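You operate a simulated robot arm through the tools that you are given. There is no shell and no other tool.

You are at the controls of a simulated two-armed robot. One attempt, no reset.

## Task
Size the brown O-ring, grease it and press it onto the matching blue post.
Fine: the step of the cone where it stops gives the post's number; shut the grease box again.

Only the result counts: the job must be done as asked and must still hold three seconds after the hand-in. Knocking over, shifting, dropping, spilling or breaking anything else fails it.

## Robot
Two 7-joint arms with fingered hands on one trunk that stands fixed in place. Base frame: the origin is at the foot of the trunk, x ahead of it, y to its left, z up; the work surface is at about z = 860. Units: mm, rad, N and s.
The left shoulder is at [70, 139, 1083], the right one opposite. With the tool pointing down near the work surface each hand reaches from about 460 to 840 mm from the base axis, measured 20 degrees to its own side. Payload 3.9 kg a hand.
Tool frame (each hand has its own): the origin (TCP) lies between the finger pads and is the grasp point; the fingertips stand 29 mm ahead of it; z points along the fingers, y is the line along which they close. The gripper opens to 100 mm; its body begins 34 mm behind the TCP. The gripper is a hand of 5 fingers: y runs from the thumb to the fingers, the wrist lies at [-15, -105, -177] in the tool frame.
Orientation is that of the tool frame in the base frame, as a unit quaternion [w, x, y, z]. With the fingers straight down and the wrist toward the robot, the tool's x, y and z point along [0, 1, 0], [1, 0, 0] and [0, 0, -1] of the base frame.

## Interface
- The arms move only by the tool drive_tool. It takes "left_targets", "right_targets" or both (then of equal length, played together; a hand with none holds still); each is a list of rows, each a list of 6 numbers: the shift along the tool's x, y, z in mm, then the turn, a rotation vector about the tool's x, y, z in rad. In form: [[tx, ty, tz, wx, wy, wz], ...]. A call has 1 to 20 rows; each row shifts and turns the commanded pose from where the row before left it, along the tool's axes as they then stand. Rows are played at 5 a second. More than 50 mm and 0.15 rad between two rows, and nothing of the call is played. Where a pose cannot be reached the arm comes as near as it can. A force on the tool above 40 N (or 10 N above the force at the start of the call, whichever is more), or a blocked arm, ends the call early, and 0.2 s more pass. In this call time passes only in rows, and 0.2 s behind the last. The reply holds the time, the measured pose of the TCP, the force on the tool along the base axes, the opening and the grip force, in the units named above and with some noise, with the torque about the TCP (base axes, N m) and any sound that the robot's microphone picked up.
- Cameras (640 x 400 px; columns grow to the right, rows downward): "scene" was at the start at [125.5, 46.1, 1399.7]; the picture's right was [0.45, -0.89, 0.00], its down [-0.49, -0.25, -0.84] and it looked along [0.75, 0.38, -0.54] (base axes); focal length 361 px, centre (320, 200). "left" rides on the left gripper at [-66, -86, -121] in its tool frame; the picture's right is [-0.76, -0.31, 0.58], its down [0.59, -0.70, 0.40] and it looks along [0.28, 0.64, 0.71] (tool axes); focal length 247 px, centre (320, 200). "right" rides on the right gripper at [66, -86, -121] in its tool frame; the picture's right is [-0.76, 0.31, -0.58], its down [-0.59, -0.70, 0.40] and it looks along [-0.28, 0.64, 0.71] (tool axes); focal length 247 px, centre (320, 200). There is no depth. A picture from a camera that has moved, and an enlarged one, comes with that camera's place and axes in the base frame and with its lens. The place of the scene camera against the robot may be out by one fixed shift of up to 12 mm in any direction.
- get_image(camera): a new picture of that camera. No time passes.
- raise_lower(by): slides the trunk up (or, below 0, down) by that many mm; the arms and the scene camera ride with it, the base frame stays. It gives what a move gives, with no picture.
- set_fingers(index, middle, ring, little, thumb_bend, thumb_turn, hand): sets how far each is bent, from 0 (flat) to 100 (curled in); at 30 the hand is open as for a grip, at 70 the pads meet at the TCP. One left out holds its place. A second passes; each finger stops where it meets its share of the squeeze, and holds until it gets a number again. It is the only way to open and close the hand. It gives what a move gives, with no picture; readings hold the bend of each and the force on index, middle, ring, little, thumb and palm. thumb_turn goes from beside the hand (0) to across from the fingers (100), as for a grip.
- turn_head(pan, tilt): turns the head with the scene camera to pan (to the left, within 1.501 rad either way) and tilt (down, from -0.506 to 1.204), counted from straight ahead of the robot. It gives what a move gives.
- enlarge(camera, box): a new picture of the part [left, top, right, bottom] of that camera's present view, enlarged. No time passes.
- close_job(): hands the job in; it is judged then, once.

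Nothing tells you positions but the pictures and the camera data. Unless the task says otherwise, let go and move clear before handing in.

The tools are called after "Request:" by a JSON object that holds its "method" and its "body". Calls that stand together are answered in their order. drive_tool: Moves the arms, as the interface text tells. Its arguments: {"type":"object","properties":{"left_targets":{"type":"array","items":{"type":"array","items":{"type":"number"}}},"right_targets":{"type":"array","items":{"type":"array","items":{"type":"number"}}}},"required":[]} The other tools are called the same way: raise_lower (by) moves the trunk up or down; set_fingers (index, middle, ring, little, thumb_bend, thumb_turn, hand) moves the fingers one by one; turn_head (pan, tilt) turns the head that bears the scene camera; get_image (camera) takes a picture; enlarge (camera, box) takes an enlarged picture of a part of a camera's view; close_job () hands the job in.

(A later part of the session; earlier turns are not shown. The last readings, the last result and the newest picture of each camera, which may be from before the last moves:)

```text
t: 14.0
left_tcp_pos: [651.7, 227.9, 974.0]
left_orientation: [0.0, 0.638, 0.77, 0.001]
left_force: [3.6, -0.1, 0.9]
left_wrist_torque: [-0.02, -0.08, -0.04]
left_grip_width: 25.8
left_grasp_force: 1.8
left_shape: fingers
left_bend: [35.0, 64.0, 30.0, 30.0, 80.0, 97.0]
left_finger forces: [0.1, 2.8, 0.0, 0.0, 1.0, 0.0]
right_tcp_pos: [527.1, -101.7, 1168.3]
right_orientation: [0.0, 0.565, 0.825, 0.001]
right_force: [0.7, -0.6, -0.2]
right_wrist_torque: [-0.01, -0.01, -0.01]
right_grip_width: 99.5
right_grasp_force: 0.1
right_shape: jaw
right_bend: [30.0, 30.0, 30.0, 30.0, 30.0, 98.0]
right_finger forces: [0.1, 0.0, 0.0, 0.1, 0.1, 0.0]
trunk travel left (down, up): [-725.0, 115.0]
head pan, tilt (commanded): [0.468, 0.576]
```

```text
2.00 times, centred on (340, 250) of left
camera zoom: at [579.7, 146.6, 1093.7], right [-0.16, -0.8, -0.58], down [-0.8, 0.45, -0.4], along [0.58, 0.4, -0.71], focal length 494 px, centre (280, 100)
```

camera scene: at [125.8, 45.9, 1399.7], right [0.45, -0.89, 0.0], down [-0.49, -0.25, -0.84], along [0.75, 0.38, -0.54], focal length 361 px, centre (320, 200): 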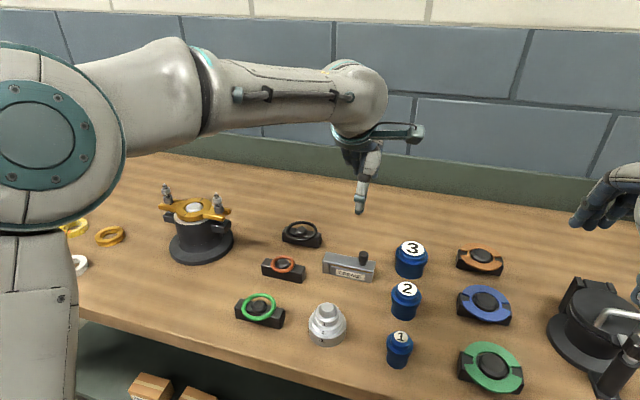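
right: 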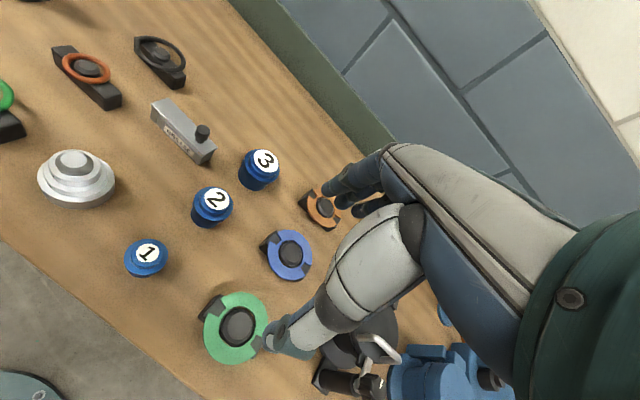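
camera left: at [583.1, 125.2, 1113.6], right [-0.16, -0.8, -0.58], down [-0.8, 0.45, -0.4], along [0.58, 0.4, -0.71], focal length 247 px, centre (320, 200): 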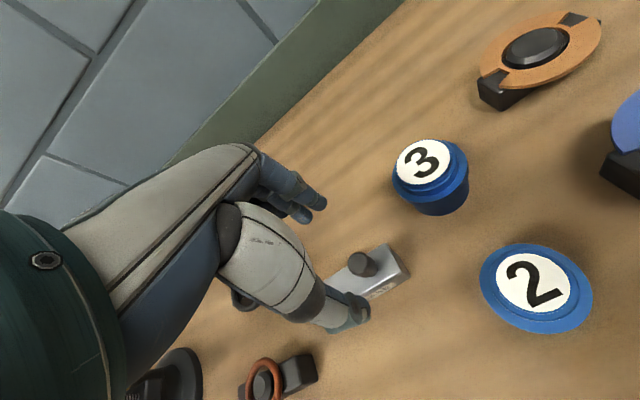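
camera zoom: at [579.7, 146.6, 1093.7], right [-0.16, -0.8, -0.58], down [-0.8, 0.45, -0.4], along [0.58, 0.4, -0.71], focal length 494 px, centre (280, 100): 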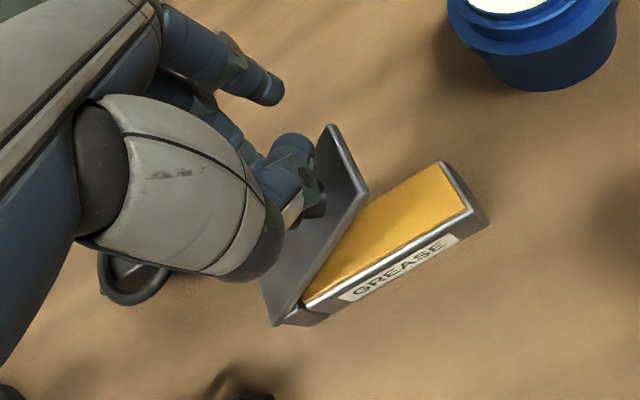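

The lid is about 32° open and follows cleanly; its hinge is at the far left edge. Continuing the arc.

Request:
{"method": "drive_tool", "body": {"left_targets": [[7.1, 0, -5.5, 0, 0, 0], [7.6, 0, -4.8, 0, 0, 0], [8.0, 0, -3.9, 0, 0, 0], [8.5, 0, -3.1, 0, 0, 0]]}}

Request:
{"method": "enlarge", "body": {"camera": "scene", "box": [290, 180, 410, 290]}}

Request:
{"method": "enlarge", "body": {"camera": "left", "box": [240, 150, 440, 350]}}

```text
t: 15.0
left_tcp_pos: [645.5, 257.6, 990.1]
left_orientation: [0.0, 0.638, 0.77, -0.001]
left_force: [2.2, -1.0, -0.9]
left_wrist_torque: [-0.05, -0.06, -0.03]
left_grip_width: 25.2
left_grasp_force: 5.0
left_shape: fingers
left_bend: [35.0, 64.0, 30.0, 30.0, 81.0, 98.0]
left_finger forces: [0.1, 3.6, 0.0, 0.0, 6.0, 0.1]
right_tcp_pos: [527.1, -101.2, 1167.9]
right_orientation: [0.0, 0.565, 0.825, 0.001]
right_force: [-0.3, 0.3, 0.5]
right_wrist_torque: [0.01, -0.01, -0.01]
right_grip_width: 99.6
right_grasp_force: 0.0
right_shape: jaw
right_bend: [30.0, 30.0, 30.0, 30.0, 30.0, 98.0]
right_finger forces: [0.0, 0.1, 0.1, 0.0, 0.0, 0.0]
trunk travel left (down, up): [-725.0, 115.0]
head pan, tilt (commanded): [0.468, 0.576]
```

```text
3.64 times, centred on (350, 235) of scene
camera zoom: at [125.9, 46.4, 1399.7], right [0.45, -0.89, 0.0], down [-0.49, -0.25, -0.84], along [0.75, 0.38, -0.54], focal length 1313 px, centre (211, 73)
```

zoom: 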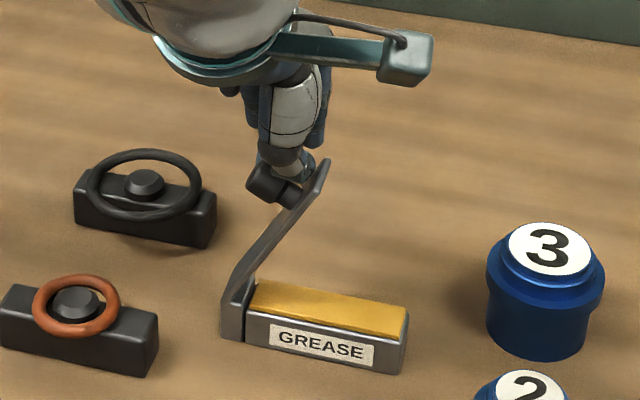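

```text
2.00 times, centred on (340, 250) of left
camera zoom: at [573.8, 178.0, 1111.0], right [-0.16, -0.8, -0.58], down [-0.8, 0.45, -0.4], along [0.58, 0.4, -0.71], focal length 494 px, centre (280, 100)
```

zoom: 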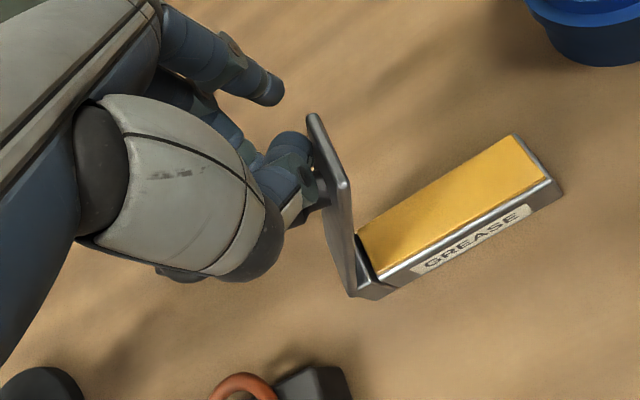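

Lid at roughly 60°. I go on towards and past vertical.

Request:
{"method": "drive_tool", "body": {"left_targets": [[8.7, 0, -2.1, 0, 0, 0], [8.9, 0, -1.3, 0, 0, 0], [8.9, 0, -0.3, 0, 0, 0], [9.0, 0, 0.6, 0, 0, 0]]}}

Request:
{"method": "enlarge", "body": {"camera": "scene", "box": [290, 180, 410, 290]}}

Request:
{"method": "enlarge", "body": {"camera": "left", "box": [240, 150, 440, 350]}}

```text
t: 16.0
left_tcp_pos: [639.8, 291.7, 994.3]
left_orientation: [0.0, 0.638, 0.77, 0.001]
left_force: [3.4, 0.0, 1.7]
left_wrist_torque: [-0.14, -0.1, -0.07]
left_grip_width: 24.3
left_grasp_force: 5.3
left_shape: fingers
left_bend: [35.0, 63.0, 30.0, 30.0, 82.0, 98.0]
left_finger forces: [0.1, 4.2, 0.0, 0.0, 7.1, 0.1]
right_tcp_pos: [526.0, -101.8, 1167.7]
right_orientation: [0.001, 0.565, 0.825, 0.001]
right_force: [-0.3, -0.5, 0.3]
right_wrist_torque: [-0.03, 0.0, 0.01]
right_grip_width: 100.0
right_grasp_force: 0.1
right_shape: jaw
right_bend: [30.0, 30.0, 30.0, 30.0, 30.0, 98.0]
right_finger forces: [0.0, 0.0, 0.1, 0.1, 0.0, 0.0]
trunk travel left (down, up): [-725.0, 115.0]
head pan, tilt (commanded): [0.468, 0.576]
```

```text
3.64 times, centred on (350, 235) of scene
camera zoom: at [126.0, 46.4, 1399.7], right [0.45, -0.89, 0.0], down [-0.49, -0.25, -0.84], along [0.75, 0.38, -0.54], focal length 1313 px, centre (211, 73)
```

zoom: 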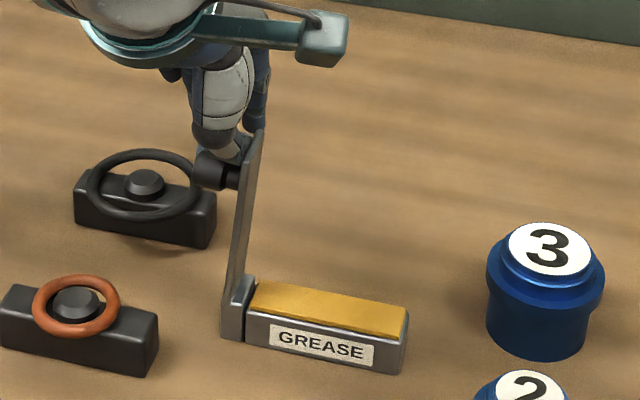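

```text
2.00 times, centred on (340, 250) of left
camera zoom: at [567.2, 211.6, 1114.7], right [-0.16, -0.8, -0.58], down [-0.8, 0.45, -0.4], along [0.58, 0.4, -0.71], focal length 494 px, centre (280, 100)
```

zoom: 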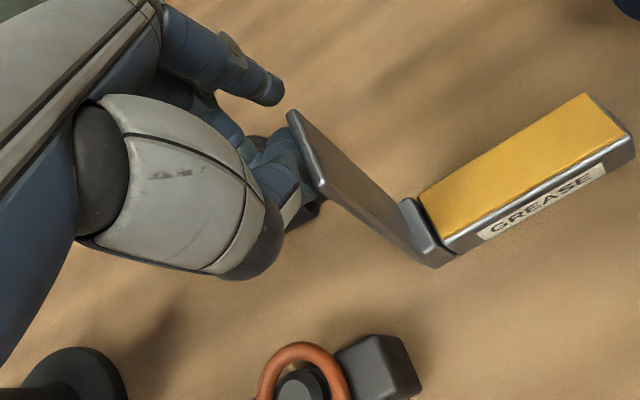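

Lid is near vertical. A few more small steps to bring it past vertical, with an eye out for a stop.

Request:
{"method": "drive_tool", "body": {"left_targets": [[8.8, 0, 1.6, 0, 0, 0], [8.7, 0, 2.5, 0, 0, 0]]}}

Request:
{"method": "enlarge", "body": {"camera": "scene", "box": [290, 180, 410, 290]}}

Request:
{"method": "enlarge", "body": {"camera": "left", "box": [240, 150, 440, 350]}}

```text
t: 16.6
left_tcp_pos: [636.2, 309.1, 991.1]
left_orientation: [0.001, 0.638, 0.77, 0.001]
left_force: [6.0, 1.0, 3.5]
left_wrist_torque: [-0.1, -0.17, -0.07]
left_grip_width: 23.6
left_grasp_force: 4.9
left_shape: fingers
left_bend: [35.0, 63.0, 30.0, 30.0, 82.0, 98.0]
left_finger forces: [0.0, 3.9, 0.0, 0.0, 6.4, 0.1]
right_tcp_pos: [527.5, -101.5, 1168.1]
right_orientation: [0.001, 0.566, 0.825, 0.001]
right_force: [0.6, 0.5, -0.2]
right_wrist_torque: [0.02, 0.02, 0.02]
right_grip_width: 99.8
right_grasp_force: 0.1
right_shape: jaw
right_bend: [30.0, 30.0, 30.0, 30.0, 30.0, 98.0]
right_finger forces: [0.0, 0.0, 0.0, 0.0, 0.1, 0.0]
trunk travel left (down, up): [-725.0, 115.0]
head pan, tilt (commanded): [0.468, 0.576]
```

```text
3.64 times, centred on (350, 235) of scene
camera zoom: at [126.0, 46.4, 1399.7], right [0.45, -0.89, 0.0], down [-0.49, -0.25, -0.84], along [0.75, 0.38, -0.54], focal length 1313 px, centre (211, 73)
```

zoom: 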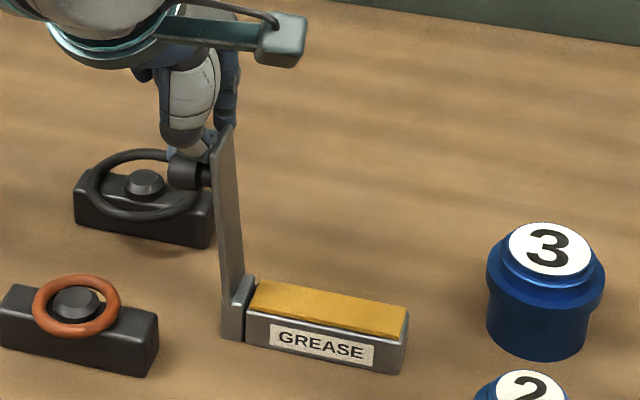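

```text
2.00 times, centred on (340, 250) of left
camera zoom: at [564.1, 228.5, 1111.3], right [-0.16, -0.8, -0.58], down [-0.8, 0.45, -0.4], along [0.58, 0.4, -0.71], focal length 494 px, centre (280, 100)
```

zoom: 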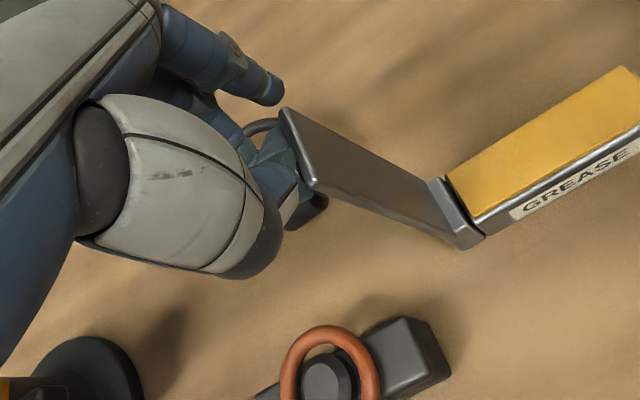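

Just past vertical now, forces still low. Two more steps to about 105°.

Request:
{"method": "drive_tool", "body": {"left_targets": [[8.3, 0, 3.3, 0, 0, 0], [7.9, 0, 4.1, 0, 0, 0]]}}

Request:
{"method": "enlarge", "body": {"camera": "scene", "box": [290, 180, 410, 290]}}

Request:
{"method": "enlarge", "body": {"camera": "left", "box": [240, 150, 440, 350]}}

```text
t: 17.2
left_tcp_pos: [632.6, 325.8, 983.1]
left_orientation: [0.001, 0.638, 0.77, 0.0]
left_force: [1.6, 3.5, 10.3]
left_wrist_torque: [-0.16, -0.13, -0.06]
left_grip_width: 21.6
left_grasp_force: 6.7
left_shape: fingers
left_bend: [35.0, 67.0, 30.0, 30.0, 84.0, 98.0]
left_finger forces: [0.0, 1.1, 0.0, 0.1, 11.8, 0.1]
right_tcp_pos: [524.9, -101.5, 1168.2]
right_orientation: [0.0, 0.565, 0.825, 0.001]
right_force: [0.5, 0.2, 0.1]
right_wrist_torque: [0.02, 0.03, -0.01]
right_grip_width: 99.5
right_grasp_force: 0.0
right_shape: jaw
right_bend: [30.0, 30.0, 30.0, 30.0, 30.0, 98.0]
right_finger forces: [0.0, 0.0, 0.0, 0.1, 0.0, 0.0]
trunk travel left (down, up): [-725.0, 115.0]
head pan, tilt (commanded): [0.468, 0.576]
```

```text
3.64 times, centred on (350, 235) of scene
camera zoom: at [124.1, 46.5, 1399.9], right [0.45, -0.89, 0.0], down [-0.48, -0.25, -0.84], along [0.75, 0.38, -0.54], focal length 1313 px, centre (211, 73)
```

zoom: 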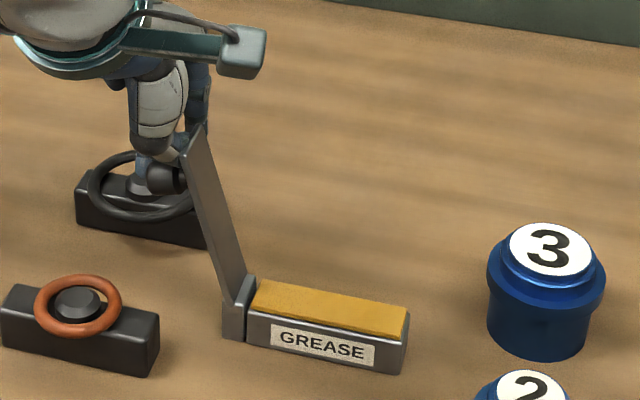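

```text
2.00 times, centred on (340, 250) of left
camera zoom: at [559.9, 245.4, 1102.9], right [-0.16, -0.8, -0.58], down [-0.8, 0.45, -0.4], along [0.58, 0.4, -0.71], focal length 494 px, centre (280, 100)
```

zoom: 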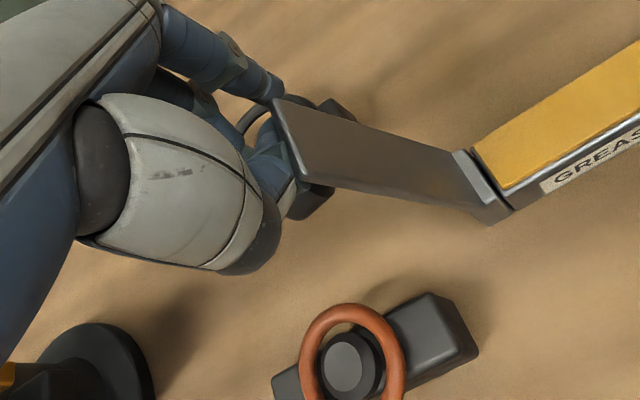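

Lid is at about 105° and the thumb now presses on the knob with 10 N, so it is probably at its stop. I back off a little to see whether it stays open.

Request:
{"method": "drive_tool", "body": {"left_targets": [[0, 0, -3, 0, 0, 0], [-1, 0, -3, 0, 0, 0]]}}

Request:
{"method": "enlarge", "body": {"camera": "scene", "box": [290, 180, 410, 290]}}

Request:
{"method": "enlarge", "body": {"camera": "left", "box": [240, 150, 440, 350]}}

```text
t: 17.8
left_tcp_pos: [632.2, 323.6, 987.1]
left_orientation: [-0.001, 0.637, 0.77, -0.001]
left_force: [2.5, 1.0, 1.4]
left_wrist_torque: [-0.01, -0.05, 0.01]
left_grip_width: 22.5
left_grasp_force: 1.7
left_shape: fingers
left_bend: [35.0, 68.0, 30.0, 30.0, 83.0, 98.0]
left_finger forces: [0.0, 0.7, 0.1, 0.0, 3.5, 0.1]
right_tcp_pos: [526.6, -101.9, 1167.7]
right_orientation: [0.0, 0.565, 0.825, 0.0]
right_force: [0.8, 0.4, -0.3]
right_wrist_torque: [-0.01, -0.01, 0.0]
right_grip_width: 99.7
right_grasp_force: 0.0
right_shape: jaw
right_bend: [30.0, 30.0, 30.0, 30.0, 30.0, 98.0]
right_finger forces: [0.0, 0.0, 0.1, 0.0, 0.0, 0.0]
trunk travel left (down, up): [-725.0, 115.0]
head pan, tilt (commanded): [0.468, 0.576]
```

```text
3.64 times, centred on (350, 235) of scene
camera zoom: at [125.8, 46.1, 1399.6], right [0.45, -0.89, 0.0], down [-0.49, -0.25, -0.84], along [0.75, 0.38, -0.54], focal length 1313 px, centre (211, 73)
```

zoom: 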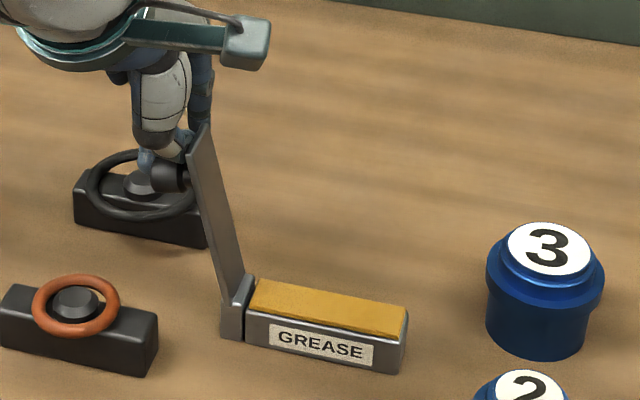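

```text
2.00 times, centred on (340, 250) of left
camera zoom: at [561.3, 243.0, 1107.1], right [-0.16, -0.8, -0.58], down [-0.8, 0.45, -0.4], along [0.58, 0.4, -0.71], focal length 494 px, centre (280, 100)
```

zoom: 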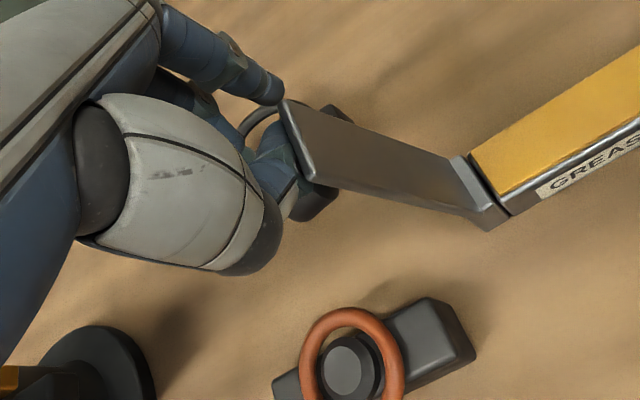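

Contact has almost gone. I open thumb and middle to let the knob go and watch whether the lid stays.

Request:
{"method": "set_fingers", "body": {"hand": "left", "thumb_bend": 35, "middle": 35}}

Request:
{"method": "enlarge", "body": {"camera": "scene", "box": [290, 180, 410, 290]}}

Request:
{"method": "enlarge", "body": {"camera": "left", "box": [240, 150, 440, 350]}}

```text
t: 18.8
left_tcp_pos: [632.5, 325.0, 981.9]
left_orientation: [-0.004, 0.638, 0.77, -0.004]
left_force: [0.4, -0.1, -0.7]
left_wrist_torque: [-0.02, -0.02, -0.01]
left_grip_width: 86.9
left_grasp_force: 0.1
left_shape: fingers
left_bend: [35.0, 35.0, 30.0, 30.0, 35.0, 98.0]
left_finger forces: [0.0, 0.0, 0.0, 0.1, 0.0, 0.1]
right_tcp_pos: [527.1, -100.9, 1167.0]
right_orientation: [-0.001, 0.565, 0.825, 0.0]
right_force: [0.7, 0.7, 0.0]
right_wrist_torque: [0.01, 0.02, -0.03]
right_grip_width: 99.9
right_grasp_force: 0.1
right_shape: jaw
right_bend: [30.0, 30.0, 30.0, 30.0, 30.0, 98.0]
right_finger forces: [0.0, 0.1, 0.0, 0.1, 0.0, 0.0]
trunk travel left (down, up): [-725.0, 115.0]
head pan, tilt (commanded): [0.468, 0.576]
```

```text
3.64 times, centred on (350, 235) of scene
camera zoom: at [126.5, 47.1, 1399.0], right [0.45, -0.89, 0.0], down [-0.49, -0.25, -0.84], along [0.75, 0.38, -0.55], focal length 1313 px, centre (211, 73)
```

zoom: 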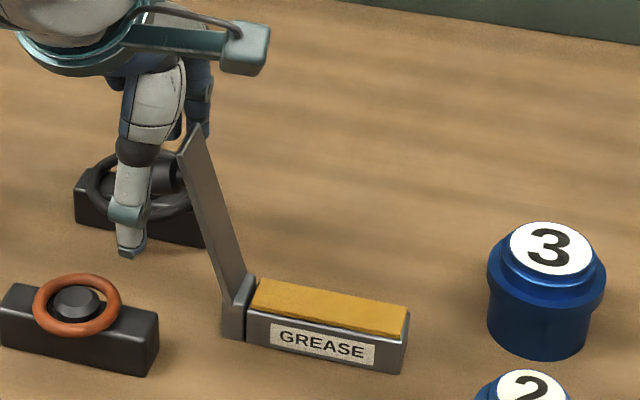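

```text
2.00 times, centred on (340, 250) of left
camera zoom: at [561.0, 244.0, 1103.7], right [-0.17, -0.8, -0.57], down [-0.8, 0.45, -0.39], along [0.57, 0.4, -0.72], focal length 494 px, centre (280, 100)
```

zoom: 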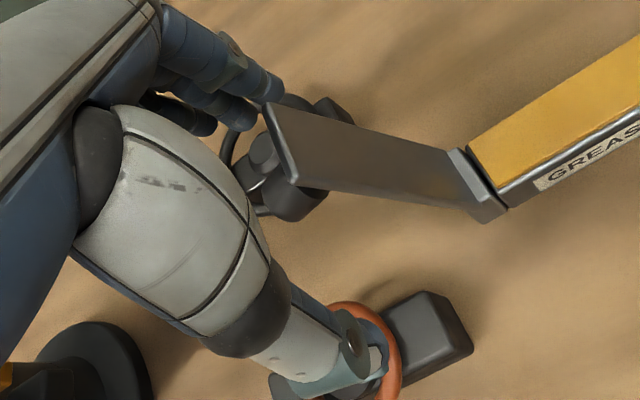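

The lid stays open on its own at about 105°. I lift straight up and move over the brown ring to measure it with the hand camera.

Request:
{"method": "drive_tool", "body": {"left_targets": [[0, 0, -15, 0, 0, 0], [0, 0, -25, 0, 0, 0], [0, 0, -30, 0, 0, 0], [10, -14, 0, 0, 0, 0], [11, -14, 0, 0, 0, 0], [11, -15, 0, 0, 0, 0], [0, 0, 0, 0, 0, 0]]}}

Request:
{"method": "get_image", "body": {"camera": "left"}}

Request:
{"method": "get_image", "body": {"camera": "scene"}}

```text
t: 20.4
left_tcp_pos: [582.9, 347.1, 1057.5]
left_orientation: [-0.001, 0.638, 0.77, 0.001]
left_force: [1.9, 0.0, 0.1]
left_wrist_torque: [0.01, 0.02, 0.01]
left_grip_width: 86.8
left_grasp_force: 0.0
left_shape: fingers
left_bend: [35.0, 35.0, 30.0, 30.0, 35.0, 98.0]
left_finger forces: [0.0, 0.0, 0.0, 0.1, 0.0, 0.1]
right_tcp_pos: [527.0, -101.3, 1168.0]
right_orientation: [0.0, 0.565, 0.825, 0.001]
right_force: [-0.4, -0.6, -0.4]
right_wrist_torque: [-0.01, 0.04, -0.04]
right_grip_width: 100.2
right_grasp_force: 0.1
right_shape: jaw
right_bend: [30.0, 30.0, 30.0, 30.0, 30.0, 98.0]
right_finger forces: [0.1, 0.1, 0.0, 0.0, 0.0, 0.0]
trunk travel left (down, up): [-725.0, 115.0]
head pan, tilt (commanded): [0.468, 0.576]
```

```text
taken
camera left: at [511.3, 266.2, 1178.4], right [-0.16, -0.8, -0.58], down [-0.8, 0.45, -0.4], along [0.58, 0.4, -0.71], focal length 247 px, centre (320, 200)
```

left: 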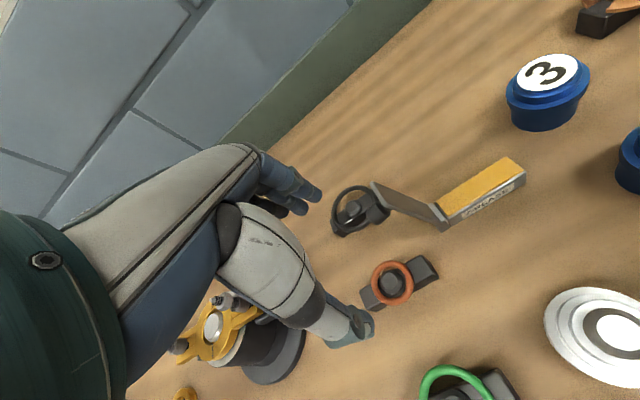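

```text
taken
camera scene: at [126.2, 46.1, 1399.6], right [0.45, -0.89, 0.0], down [-0.49, -0.25, -0.84], along [0.75, 0.38, -0.54], focal length 361 px, centre (320, 200)
```

scene: 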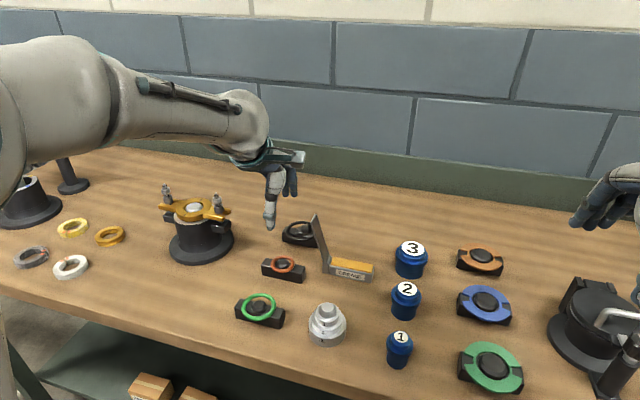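

Now a closer look at the ring from the hand camera to fix its centre.

Request:
{"method": "enlarge", "body": {"camera": "left", "box": [320, 230, 460, 330]}}

Request:
{"method": "enlarge", "body": {"camera": "scene", "box": [230, 150, 390, 300]}}

```text
4.00 times, centred on (390, 280) of left
camera zoom: at [511.3, 266.2, 1178.4], right [-0.16, -0.8, -0.58], down [-0.8, 0.45, -0.4], along [0.58, 0.4, -0.71], focal length 988 px, centre (40, -120)
```

zoom: 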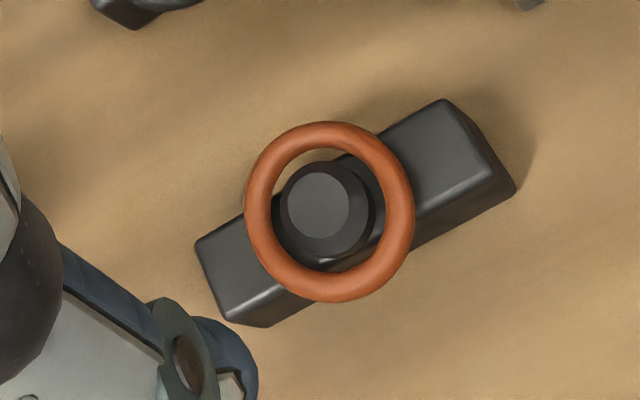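

```text
2.67 times, centred on (310, 225) of scene
camera zoom: at [126.2, 46.1, 1399.6], right [0.45, -0.89, 0.0], down [-0.49, -0.25, -0.84], along [0.75, 0.38, -0.54], focal length 963 px, centre (347, 133)
```

zoom: 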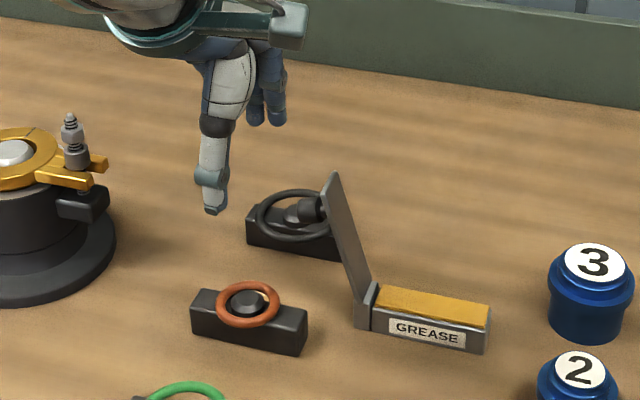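

The ring's centre is near [584, 352]. I set index, middle, ring and thumb to about 70 mm opening, keep the little finger back, and go down to z≈960 with a correction.

Request:
{"method": "set_fingers", "body": {"hand": "left", "index": 41, "middle": 41, "ring": 41, "little": 15, "thumb_bend": 41}}

Request:
{"method": "drive_tool", "body": {"left_targets": [[4.2, 1.8, 30, 0, 0, 0], [0, 0, 35, 0, 0, 0], [0, 0, 32, 0, 0, 0], [0, 0, 0, 0, 0, 0]]}}

Request:
{"method": "get_image", "body": {"camera": "left"}}

Request:
{"method": "enlarge", "body": {"camera": "scene", "box": [230, 190, 350, 300]}}

```text
t: 21.4
left_tcp_pos: [583.1, 347.0, 1057.7]
left_orientation: [0.0, 0.638, 0.77, 0.0]
left_force: [0.3, -0.3, 0.5]
left_wrist_torque: [-0.01, 0.04, -0.02]
left_grip_width: 72.6
left_grasp_force: 0.0
left_shape: fingers
left_bend: [41.0, 41.0, 41.0, 15.0, 41.0, 98.0]
left_finger forces: [0.0, 0.0, 0.0, 0.0, 0.0, 0.1]
right_tcp_pos: [526.5, -101.2, 1167.9]
right_orientation: [0.0, 0.565, 0.825, 0.002]
right_force: [0.5, 0.5, 0.7]
right_wrist_torque: [-0.01, -0.03, 0.02]
right_grip_width: 99.9
right_grasp_force: 0.0
right_shape: jaw
right_bend: [30.0, 30.0, 30.0, 30.0, 30.0, 98.0]
right_finger forces: [0.0, 0.0, 0.0, 0.0, 0.0, 0.0]
trunk travel left (down, up): [-725.0, 115.0]
head pan, tilt (commanded): [0.468, 0.576]
```

```text
t: 22.4
left_tcp_pos: [584.9, 352.6, 962.8]
left_orientation: [0.0, 0.638, 0.77, 0.0]
left_force: [-0.1, 0.6, 0.0]
left_wrist_torque: [0.0, 0.0, 0.03]
left_grip_width: 72.5
left_grasp_force: 0.0
left_shape: fingers
left_bend: [41.0, 41.0, 41.0, 15.0, 41.0, 98.0]
left_finger forces: [0.0, 0.0, 0.0, 0.0, 0.0, 0.0]
right_tcp_pos: [526.1, -101.4, 1168.3]
right_orientation: [0.0, 0.565, 0.825, 0.001]
right_force: [0.0, -0.1, -0.4]
right_wrist_torque: [-0.01, -0.01, 0.03]
right_grip_width: 99.6
right_grasp_force: 0.0
right_shape: jaw
right_bend: [30.0, 30.0, 30.0, 30.0, 30.0, 98.0]
right_finger forces: [0.0, 0.0, 0.1, 0.0, 0.0, 0.1]
trunk travel left (down, up): [-725.0, 115.0]
head pan, tilt (commanded): [0.468, 0.576]
```

```text
taken
camera left: at [512.2, 271.5, 1083.2], right [-0.16, -0.8, -0.58], down [-0.8, 0.45, -0.4], along [0.58, 0.4, -0.71], focal length 247 px, centre (320, 200)
```

left: 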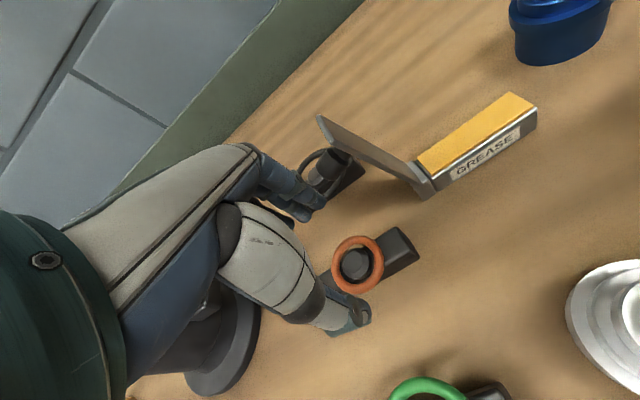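

```text
3.64 times, centred on (290, 245) of scene
camera zoom: at [125.1, 46.0, 1399.7], right [0.45, -0.89, 0.0], down [-0.49, -0.25, -0.84], along [0.75, 0.38, -0.54], focal length 1313 px, centre (429, 36)
```

zoom: 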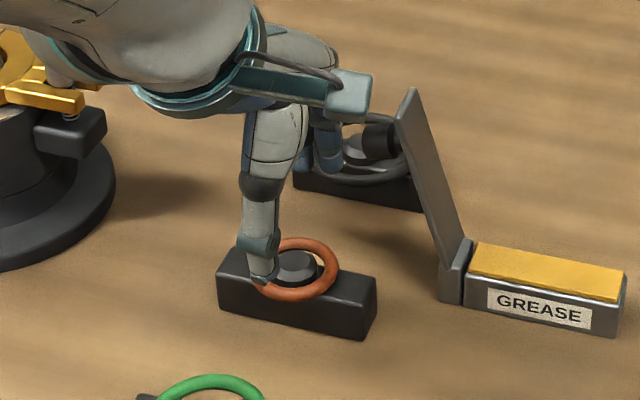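

The hand is nearly over the ring. I zoom in to refine the last few mm before lowering, and check the clearance between index finger and the open lid's knob.

Request:
{"method": "enlarge", "body": {"camera": "left", "box": [270, 130, 430, 350]}}

Request:
{"method": "enlarge", "body": {"camera": "scene", "box": [270, 205, 350, 275]}}

```text
1.82 times, centred on (350, 240) of left
camera zoom: at [512.2, 271.5, 1083.2], right [-0.16, -0.8, -0.58], down [-0.8, 0.45, -0.4], along [0.58, 0.4, -0.71], focal length 449 px, centre (266, 127)
```

zoom: 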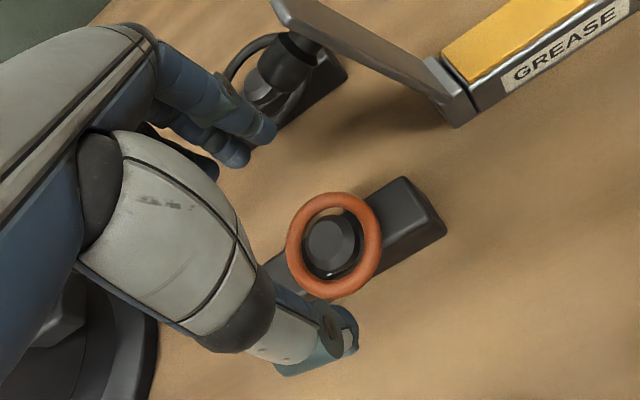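

```text
5.71 times, centred on (310, 240) of scene
camera zoom: at [125.1, 46.0, 1399.7], right [0.45, -0.89, 0.0], down [-0.49, -0.25, -0.84], along [0.75, 0.38, -0.54], focal length 2063 px, centre (377, -29)
```

zoom: 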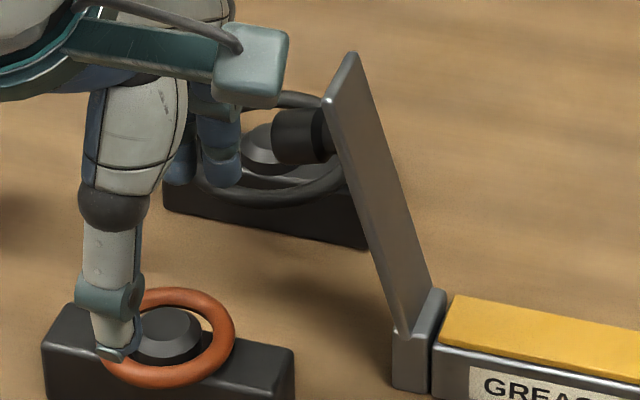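

The knob of the open lid would pass very close to the index side of the hand at grip height. I yaw the hand about 17° to the left for more clearance and use only thumb, index and middle for the ring.

Request:
{"method": "set_fingers", "body": {"hand": "left", "ring": 20, "little": 15}}

Request:
{"method": "drive_tool", "body": {"left_targets": [[0, 1, 0, 0, 0, -0.15], [0, 0, 0, 0, 0, -0.15], [0, 0, 0, 0, 0, 0]]}}

Request:
{"method": "enlarge", "body": {"camera": "left", "box": [250, 110, 450, 350]}}

Request:
{"method": "enlarge", "body": {"camera": "scene", "box": [240, 200, 350, 300]}}

```text
t: 23.4
left_tcp_pos: [583.8, 353.4, 962.6]
left_orientation: [0.0, 0.638, 0.77, 0.0]
left_force: [0.3, -0.1, -0.4]
left_wrist_torque: [0.02, -0.01, 0.03]
left_grip_width: 72.7
left_grasp_force: 0.0
left_shape: fingers
left_bend: [41.0, 41.0, 20.0, 15.0, 41.0, 98.0]
left_finger forces: [0.0, 0.0, 0.1, 0.0, 0.1, 0.0]
right_tcp_pos: [525.9, -101.7, 1168.3]
right_orientation: [0.0, 0.565, 0.825, 0.0]
right_force: [-0.2, 0.9, 1.3]
right_wrist_torque: [-0.02, -0.03, -0.02]
right_grip_width: 99.9
right_grasp_force: 0.1
right_shape: jaw
right_bend: [30.0, 30.0, 30.0, 30.0, 30.0, 98.0]
right_finger forces: [0.0, 0.1, 0.0, 0.0, 0.0, 0.1]
trunk travel left (down, up): [-725.0, 115.0]
head pan, tilt (commanded): [0.468, 0.576]
```

```text
t: 24.2
left_tcp_pos: [587.4, 354.2, 961.8]
left_orientation: [0.001, 0.515, 0.857, -0.001]
left_force: [0.6, -0.2, 0.0]
left_wrist_torque: [-0.01, -0.01, -0.02]
left_grip_width: 72.6
left_grasp_force: 0.1
left_shape: fingers
left_bend: [41.0, 41.0, 20.0, 15.0, 41.0, 98.0]
left_finger forces: [0.1, 0.0, 0.1, 0.1, 0.0, 0.0]
right_tcp_pos: [526.0, -100.9, 1167.9]
right_orientation: [0.001, 0.565, 0.825, 0.001]
right_force: [0.8, 0.2, -0.4]
right_wrist_torque: [-0.02, 0.0, -0.03]
right_grip_width: 100.0
right_grasp_force: 0.1
right_shape: jaw
right_bend: [30.0, 30.0, 30.0, 30.0, 30.0, 98.0]
right_finger forces: [0.0, 0.1, 0.0, 0.0, 0.0, 0.1]
trunk travel left (down, up): [-725.0, 115.0]
head pan, tilt (commanded): [0.468, 0.576]
```

```text
1.67 times, centred on (350, 230) of left
camera zoom: at [541.3, 255.2, 1082.4], right [0.08, -0.81, -0.58], down [-0.9, 0.19, -0.4], along [0.43, 0.55, -0.71], focal length 412 px, centre (270, 150)
```

zoom: 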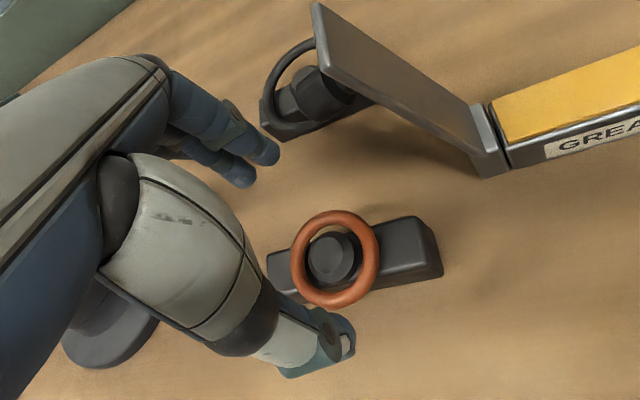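

```text
4.00 times, centred on (295, 250) of scene
camera zoom: at [125.3, 47.2, 1399.7], right [0.45, -0.89, 0.0], down [-0.49, -0.25, -0.84], along [0.75, 0.38, -0.54], focal length 1444 px, centre (420, 0)
```

zoom: 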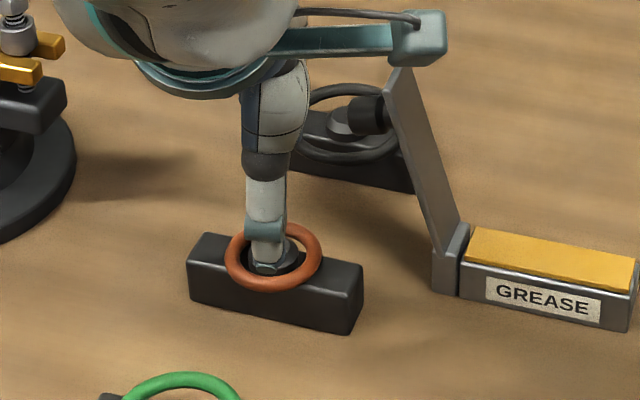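

The ring is centred to about 1 mm. I lower to z≈910 so the ring sits about 18 mm below the TCP, near the fingertips.

Request:
{"method": "drive_tool", "body": {"left_targets": [[0.8, 0.4, 14, 0, 0, 0], [0, 0, 14, 0, 0, 0], [0, 0, 12, 0, 0, 0], [0, 0, 10, 0, 0, 0], [0, 0, 0, 0, 0, 0]]}}

Request:
{"method": "enlarge", "body": {"camera": "left", "box": [250, 110, 450, 350]}}

Request:
{"method": "enlarge", "body": {"camera": "scene", "box": [240, 200, 350, 300]}}

```text
t: 25.4
left_tcp_pos: [586.8, 352.7, 911.7]
left_orientation: [0.0, 0.517, 0.856, 0.0]
left_force: [-0.5, -0.6, -0.3]
left_wrist_torque: [0.01, 0.0, 0.02]
left_grip_width: 72.6
left_grasp_force: 0.1
left_shape: fingers
left_bend: [41.0, 41.0, 20.0, 15.0, 41.0, 98.0]
left_finger forces: [0.0, 0.1, 0.0, 0.1, 0.1, 0.1]
right_tcp_pos: [526.0, -102.5, 1167.8]
right_orientation: [0.001, 0.566, 0.825, 0.001]
right_force: [-0.2, -0.6, -0.3]
right_wrist_torque: [0.0, 0.01, 0.02]
right_grip_width: 99.9
right_grasp_force: 0.1
right_shape: jaw
right_bend: [30.0, 30.0, 30.0, 30.0, 30.0, 98.0]
right_finger forces: [0.1, 0.1, 0.1, 0.0, 0.0, 0.1]
trunk travel left (down, up): [-725.0, 115.0]
head pan, tilt (commanded): [0.468, 0.576]
```

```text
1.67 times, centred on (350, 230) of left
camera zoom: at [541.1, 254.9, 1032.0], right [0.08, -0.81, -0.58], down [-0.9, 0.19, -0.4], along [0.44, 0.55, -0.71], focal length 412 px, centre (270, 150)
```

zoom: 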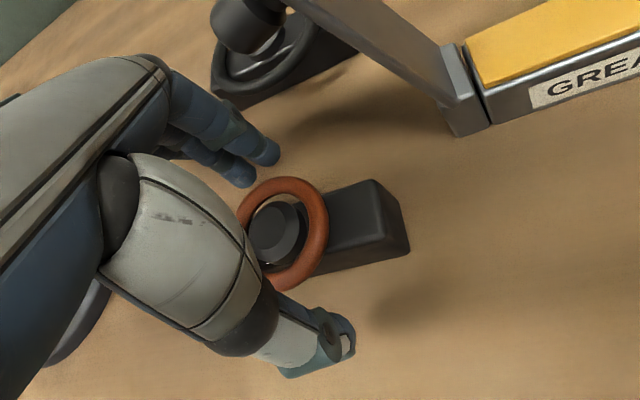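

```text
4.00 times, centred on (295, 250) of scene
camera zoom: at [125.3, 45.9, 1399.7], right [0.45, -0.89, 0.0], down [-0.49, -0.25, -0.84], along [0.75, 0.38, -0.54], focal length 1444 px, centre (420, 0)
```

zoom: 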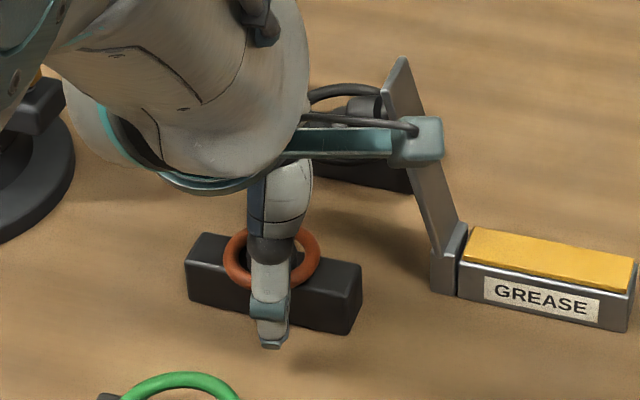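

The ring is centred between the open thumb and fingers. I close in two stages.

Request:
{"method": "set_fingers", "body": {"hand": "left", "index": 50, "middle": 49, "thumb_bend": 52}}

Request:
{"method": "enlarge", "body": {"camera": "left", "box": [250, 150, 410, 330]}}

Request:
{"method": "enlarge", "body": {"camera": "scene", "box": [250, 220, 330, 290]}}

```text
t: 26.4
left_tcp_pos: [586.1, 353.3, 911.1]
left_orientation: [0.001, 0.516, 0.857, 0.0]
left_force: [0.6, -0.3, -1.0]
left_wrist_torque: [0.02, 0.0, 0.02]
left_grip_width: 48.3
left_grasp_force: 0.1
left_shape: fingers
left_bend: [50.0, 49.0, 20.0, 15.0, 52.0, 98.0]
left_finger forces: [0.1, 0.0, 0.0, 0.0, 0.0, 0.1]
right_tcp_pos: [526.2, -101.9, 1168.5]
right_orientation: [0.0, 0.565, 0.825, 0.002]
right_force: [-0.6, -0.1, -0.3]
right_wrist_torque: [-0.02, -0.02, 0.02]
right_grip_width: 99.8
right_grasp_force: 0.1
right_shape: jaw
right_bend: [30.0, 30.0, 30.0, 30.0, 30.0, 98.0]
right_finger forces: [0.0, 0.0, 0.1, 0.0, 0.1, 0.0]
trunk travel left (down, up): [-725.0, 115.0]
head pan, tilt (commanded): [0.468, 0.576]
```

```text
2.22 times, centred on (330, 240) of left
camera zoom: at [541.3, 255.1, 1032.0], right [0.08, -0.81, -0.58], down [-0.9, 0.19, -0.4], along [0.43, 0.55, -0.71], focal length 549 px, centre (298, 111)
```

zoom: 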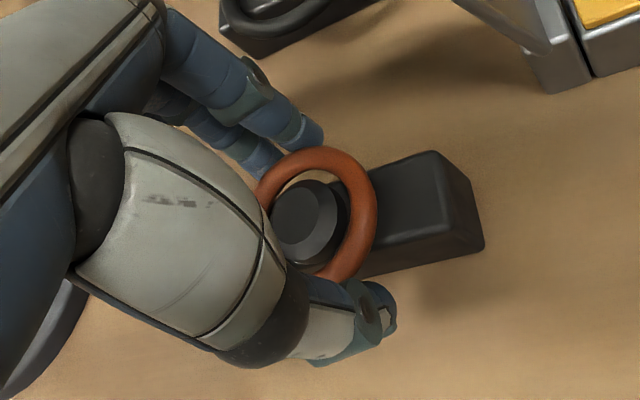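

```text
5.71 times, centred on (290, 255) of scene
camera zoom: at [125.5, 46.1, 1399.7], right [0.45, -0.89, 0.0], down [-0.49, -0.25, -0.84], along [0.75, 0.38, -0.54], focal length 2063 px, centre (491, -114)
```

zoom: 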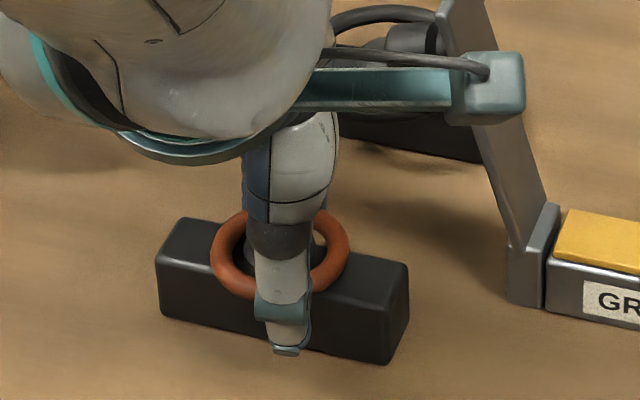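

No contact yet. I close further.

Request:
{"method": "set_fingers", "body": {"hand": "left", "index": 55, "middle": 54, "thumb_bend": 60}}

Request:
{"method": "enlarge", "body": {"camera": "left", "box": [250, 150, 410, 330]}}

Request:
{"method": "enlarge", "body": {"camera": "scene", "box": [250, 220, 330, 290]}}

```text
t: 27.4
left_tcp_pos: [586.1, 352.8, 911.0]
left_orientation: [0.0, 0.516, 0.857, 0.0]
left_force: [0.4, -0.9, 0.0]
left_wrist_torque: [0.0, -0.02, -0.01]
left_grip_width: 43.3
left_grasp_force: 4.2
left_shape: fingers
left_bend: [52.0, 53.0, 20.0, 15.0, 56.0, 97.0]
left_finger forces: [3.6, 0.5, 0.1, 0.0, 4.0, 0.1]
right_tcp_pos: [526.6, -101.4, 1167.7]
right_orientation: [0.001, 0.564, 0.826, 0.001]
right_force: [-0.4, -0.8, 0.4]
right_wrist_torque: [0.03, -0.02, -0.01]
right_grip_width: 99.9
right_grasp_force: 0.0
right_shape: jaw
right_bend: [30.0, 30.0, 30.0, 30.0, 30.0, 98.0]
right_finger forces: [0.0, 0.0, 0.0, 0.1, 0.1, 0.0]
trunk travel left (down, up): [-725.0, 115.0]
head pan, tilt (commanded): [0.468, 0.576]
```

```text
2.22 times, centred on (330, 240) of left
camera zoom: at [541.3, 255.1, 1031.9], right [0.08, -0.81, -0.58], down [-0.9, 0.19, -0.4], along [0.43, 0.55, -0.71], focal length 549 px, centre (298, 111)
```

zoom: 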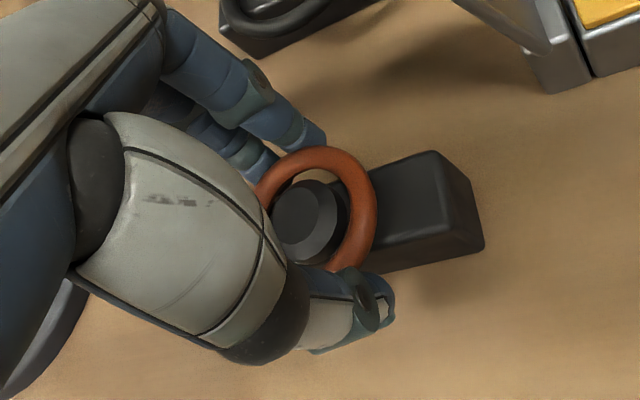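

```text
5.71 times, centred on (290, 255) of scene
camera zoom: at [125.6, 46.1, 1399.7], right [0.45, -0.89, 0.0], down [-0.49, -0.25, -0.84], along [0.75, 0.38, -0.54], focal length 2063 px, centre (491, -114)
```

zoom: 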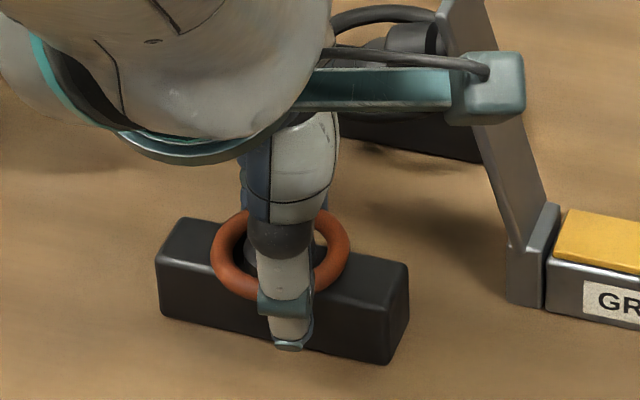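

Ring held by thumb (4 N) and index (3.6 N). I firm up the middle finger and then lift slightly.

Request:
{"method": "set_fingers", "body": {"hand": "left", "index": 58, "middle": 60, "thumb_bend": 64}}

Request:
{"method": "drive_tool", "body": {"left_targets": [[0, 0, -4, 0, 0, 0], [0, 0, -6, 0, 0, 0], [0, 0, 0, 0, 0, 0]]}}

Request:
{"method": "enlarge", "body": {"camera": "left", "box": [250, 150, 410, 330]}}

Request:
{"method": "enlarge", "body": {"camera": "scene", "box": [250, 220, 330, 290]}}

```text
t: 28.4
left_tcp_pos: [586.8, 352.8, 911.2]
left_orientation: [0.0, 0.515, 0.857, 0.0]
left_force: [0.2, -0.1, -0.2]
left_wrist_torque: [0.04, 0.01, -0.01]
left_grip_width: 42.9
left_grasp_force: 7.3
left_shape: fingers
left_bend: [52.0, 56.0, 20.0, 15.0, 58.0, 97.0]
left_finger forces: [4.4, 3.1, 0.0, 0.0, 7.6, 0.0]
right_tcp_pos: [525.7, -101.4, 1168.5]
right_orientation: [0.001, 0.565, 0.825, 0.0]
right_force: [-0.2, -0.4, 0.5]
right_wrist_torque: [-0.01, -0.01, 0.0]
right_grip_width: 99.8
right_grasp_force: 0.1
right_shape: jaw
right_bend: [30.0, 30.0, 30.0, 30.0, 30.0, 98.0]
right_finger forces: [0.1, 0.0, 0.0, 0.0, 0.0, 0.1]
trunk travel left (down, up): [-725.0, 115.0]
head pan, tilt (commanded): [0.468, 0.576]
```

```text
t: 29.2
left_tcp_pos: [586.9, 354.0, 918.5]
left_orientation: [0.0, 0.516, 0.857, 0.001]
left_force: [0.8, 0.6, -0.1]
left_wrist_torque: [-0.01, 0.01, -0.02]
left_grip_width: 42.5
left_grasp_force: 7.3
left_shape: fingers
left_bend: [52.0, 56.0, 20.0, 15.0, 58.0, 97.0]
left_finger forces: [4.4, 3.2, 0.0, 0.0, 7.5, 0.0]
right_tcp_pos: [526.3, -101.8, 1167.5]
right_orientation: [0.001, 0.565, 0.825, 0.001]
right_force: [0.4, -0.4, 0.2]
right_wrist_torque: [-0.02, 0.03, -0.04]
right_grip_width: 100.2
right_grasp_force: 0.0
right_shape: jaw
right_bend: [30.0, 30.0, 30.0, 30.0, 30.0, 98.0]
right_finger forces: [0.0, 0.0, 0.0, 0.0, 0.0, 0.1]
trunk travel left (down, up): [-725.0, 115.0]
head pan, tilt (commanded): [0.468, 0.576]
```

```text
2.22 times, centred on (330, 240) of left
camera zoom: at [541.7, 255.7, 1041.0], right [0.08, -0.81, -0.58], down [-0.9, 0.19, -0.4], along [0.43, 0.55, -0.71], focal length 549 px, centre (298, 111)
```

zoom: 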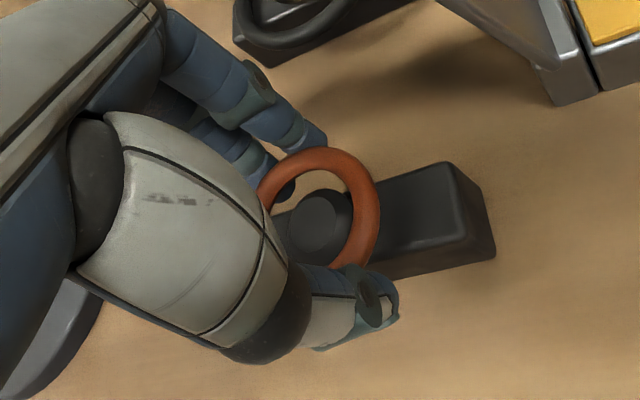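

```text
5.71 times, centred on (290, 255) of scene
camera zoom: at [125.7, 46.2, 1399.7], right [0.45, -0.89, 0.0], down [-0.49, -0.25, -0.84], along [0.75, 0.38, -0.54], focal length 2063 px, centre (491, -114)
```

zoom: 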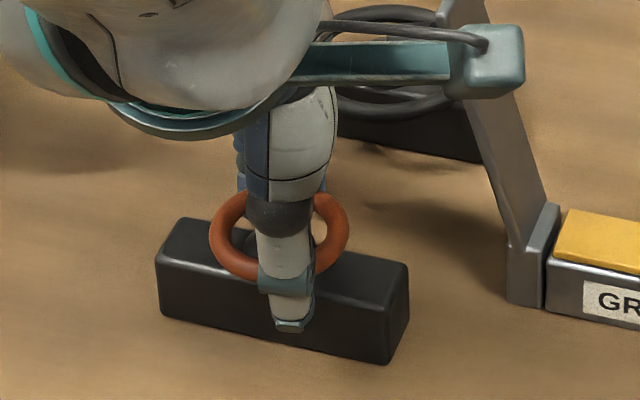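

The ring comes up with the hand. I lift clear and look closely at how it sits in the fingers.

Request:
{"method": "drive_tool", "body": {"left_targets": [[0, 0, -15, 0, 0, 0], [0, 0, -25, 0, 0, 0], [0, 0, -30, 0, 0, 0], [0, 0, 0, 0, 0, 0]]}}

Request:
{"method": "enlarge", "body": {"camera": "left", "box": [270, 170, 380, 300]}}

Request:
{"method": "enlarge", "body": {"camera": "scene", "box": [250, 180, 330, 260]}}

```text
t: 30.2
left_tcp_pos: [585.2, 352.1, 992.3]
left_orientation: [0.0, 0.515, 0.857, 0.0]
left_force: [-0.1, -0.3, -0.5]
left_wrist_torque: [0.0, 0.0, -0.02]
left_grip_width: 42.9
left_grasp_force: 8.1
left_shape: fingers
left_bend: [52.0, 56.0, 20.0, 15.0, 58.0, 97.0]
left_finger forces: [4.4, 3.0, 0.0, 0.0, 7.5, 0.0]
right_tcp_pos: [526.1, -101.0, 1167.5]
right_orientation: [0.001, 0.565, 0.825, 0.0]
right_force: [0.4, 0.8, -0.3]
right_wrist_torque: [0.0, 0.02, 0.0]
right_grip_width: 99.7
right_grasp_force: 0.1
right_shape: jaw
right_bend: [30.0, 30.0, 30.0, 30.0, 30.0, 98.0]
right_finger forces: [0.0, 0.0, 0.1, 0.1, 0.0, 0.0]
trunk travel left (down, up): [-725.0, 115.0]
head pan, tilt (commanded): [0.468, 0.576]
```

```text
3.08 times, centred on (325, 235) of left
camera zoom: at [539.5, 254.0, 1112.3], right [0.08, -0.81, -0.58], down [-0.9, 0.19, -0.4], along [0.43, 0.55, -0.71], focal length 760 px, centre (305, 92)
```

zoom: 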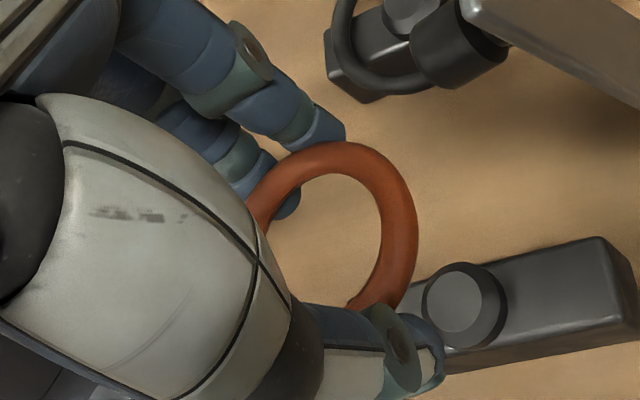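

```text
5.00 times, centred on (290, 220) of scene
camera zoom: at [126.2, 46.5, 1399.6], right [0.45, -0.89, 0.0], down [-0.49, -0.25, -0.84], along [0.75, 0.38, -0.54], focal length 1805 px, centre (470, 100)
```

zoom: 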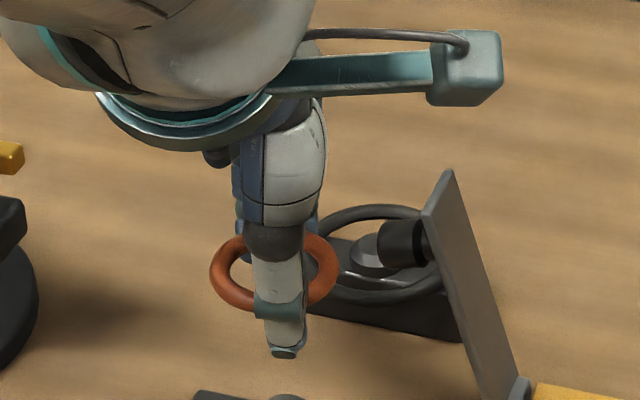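

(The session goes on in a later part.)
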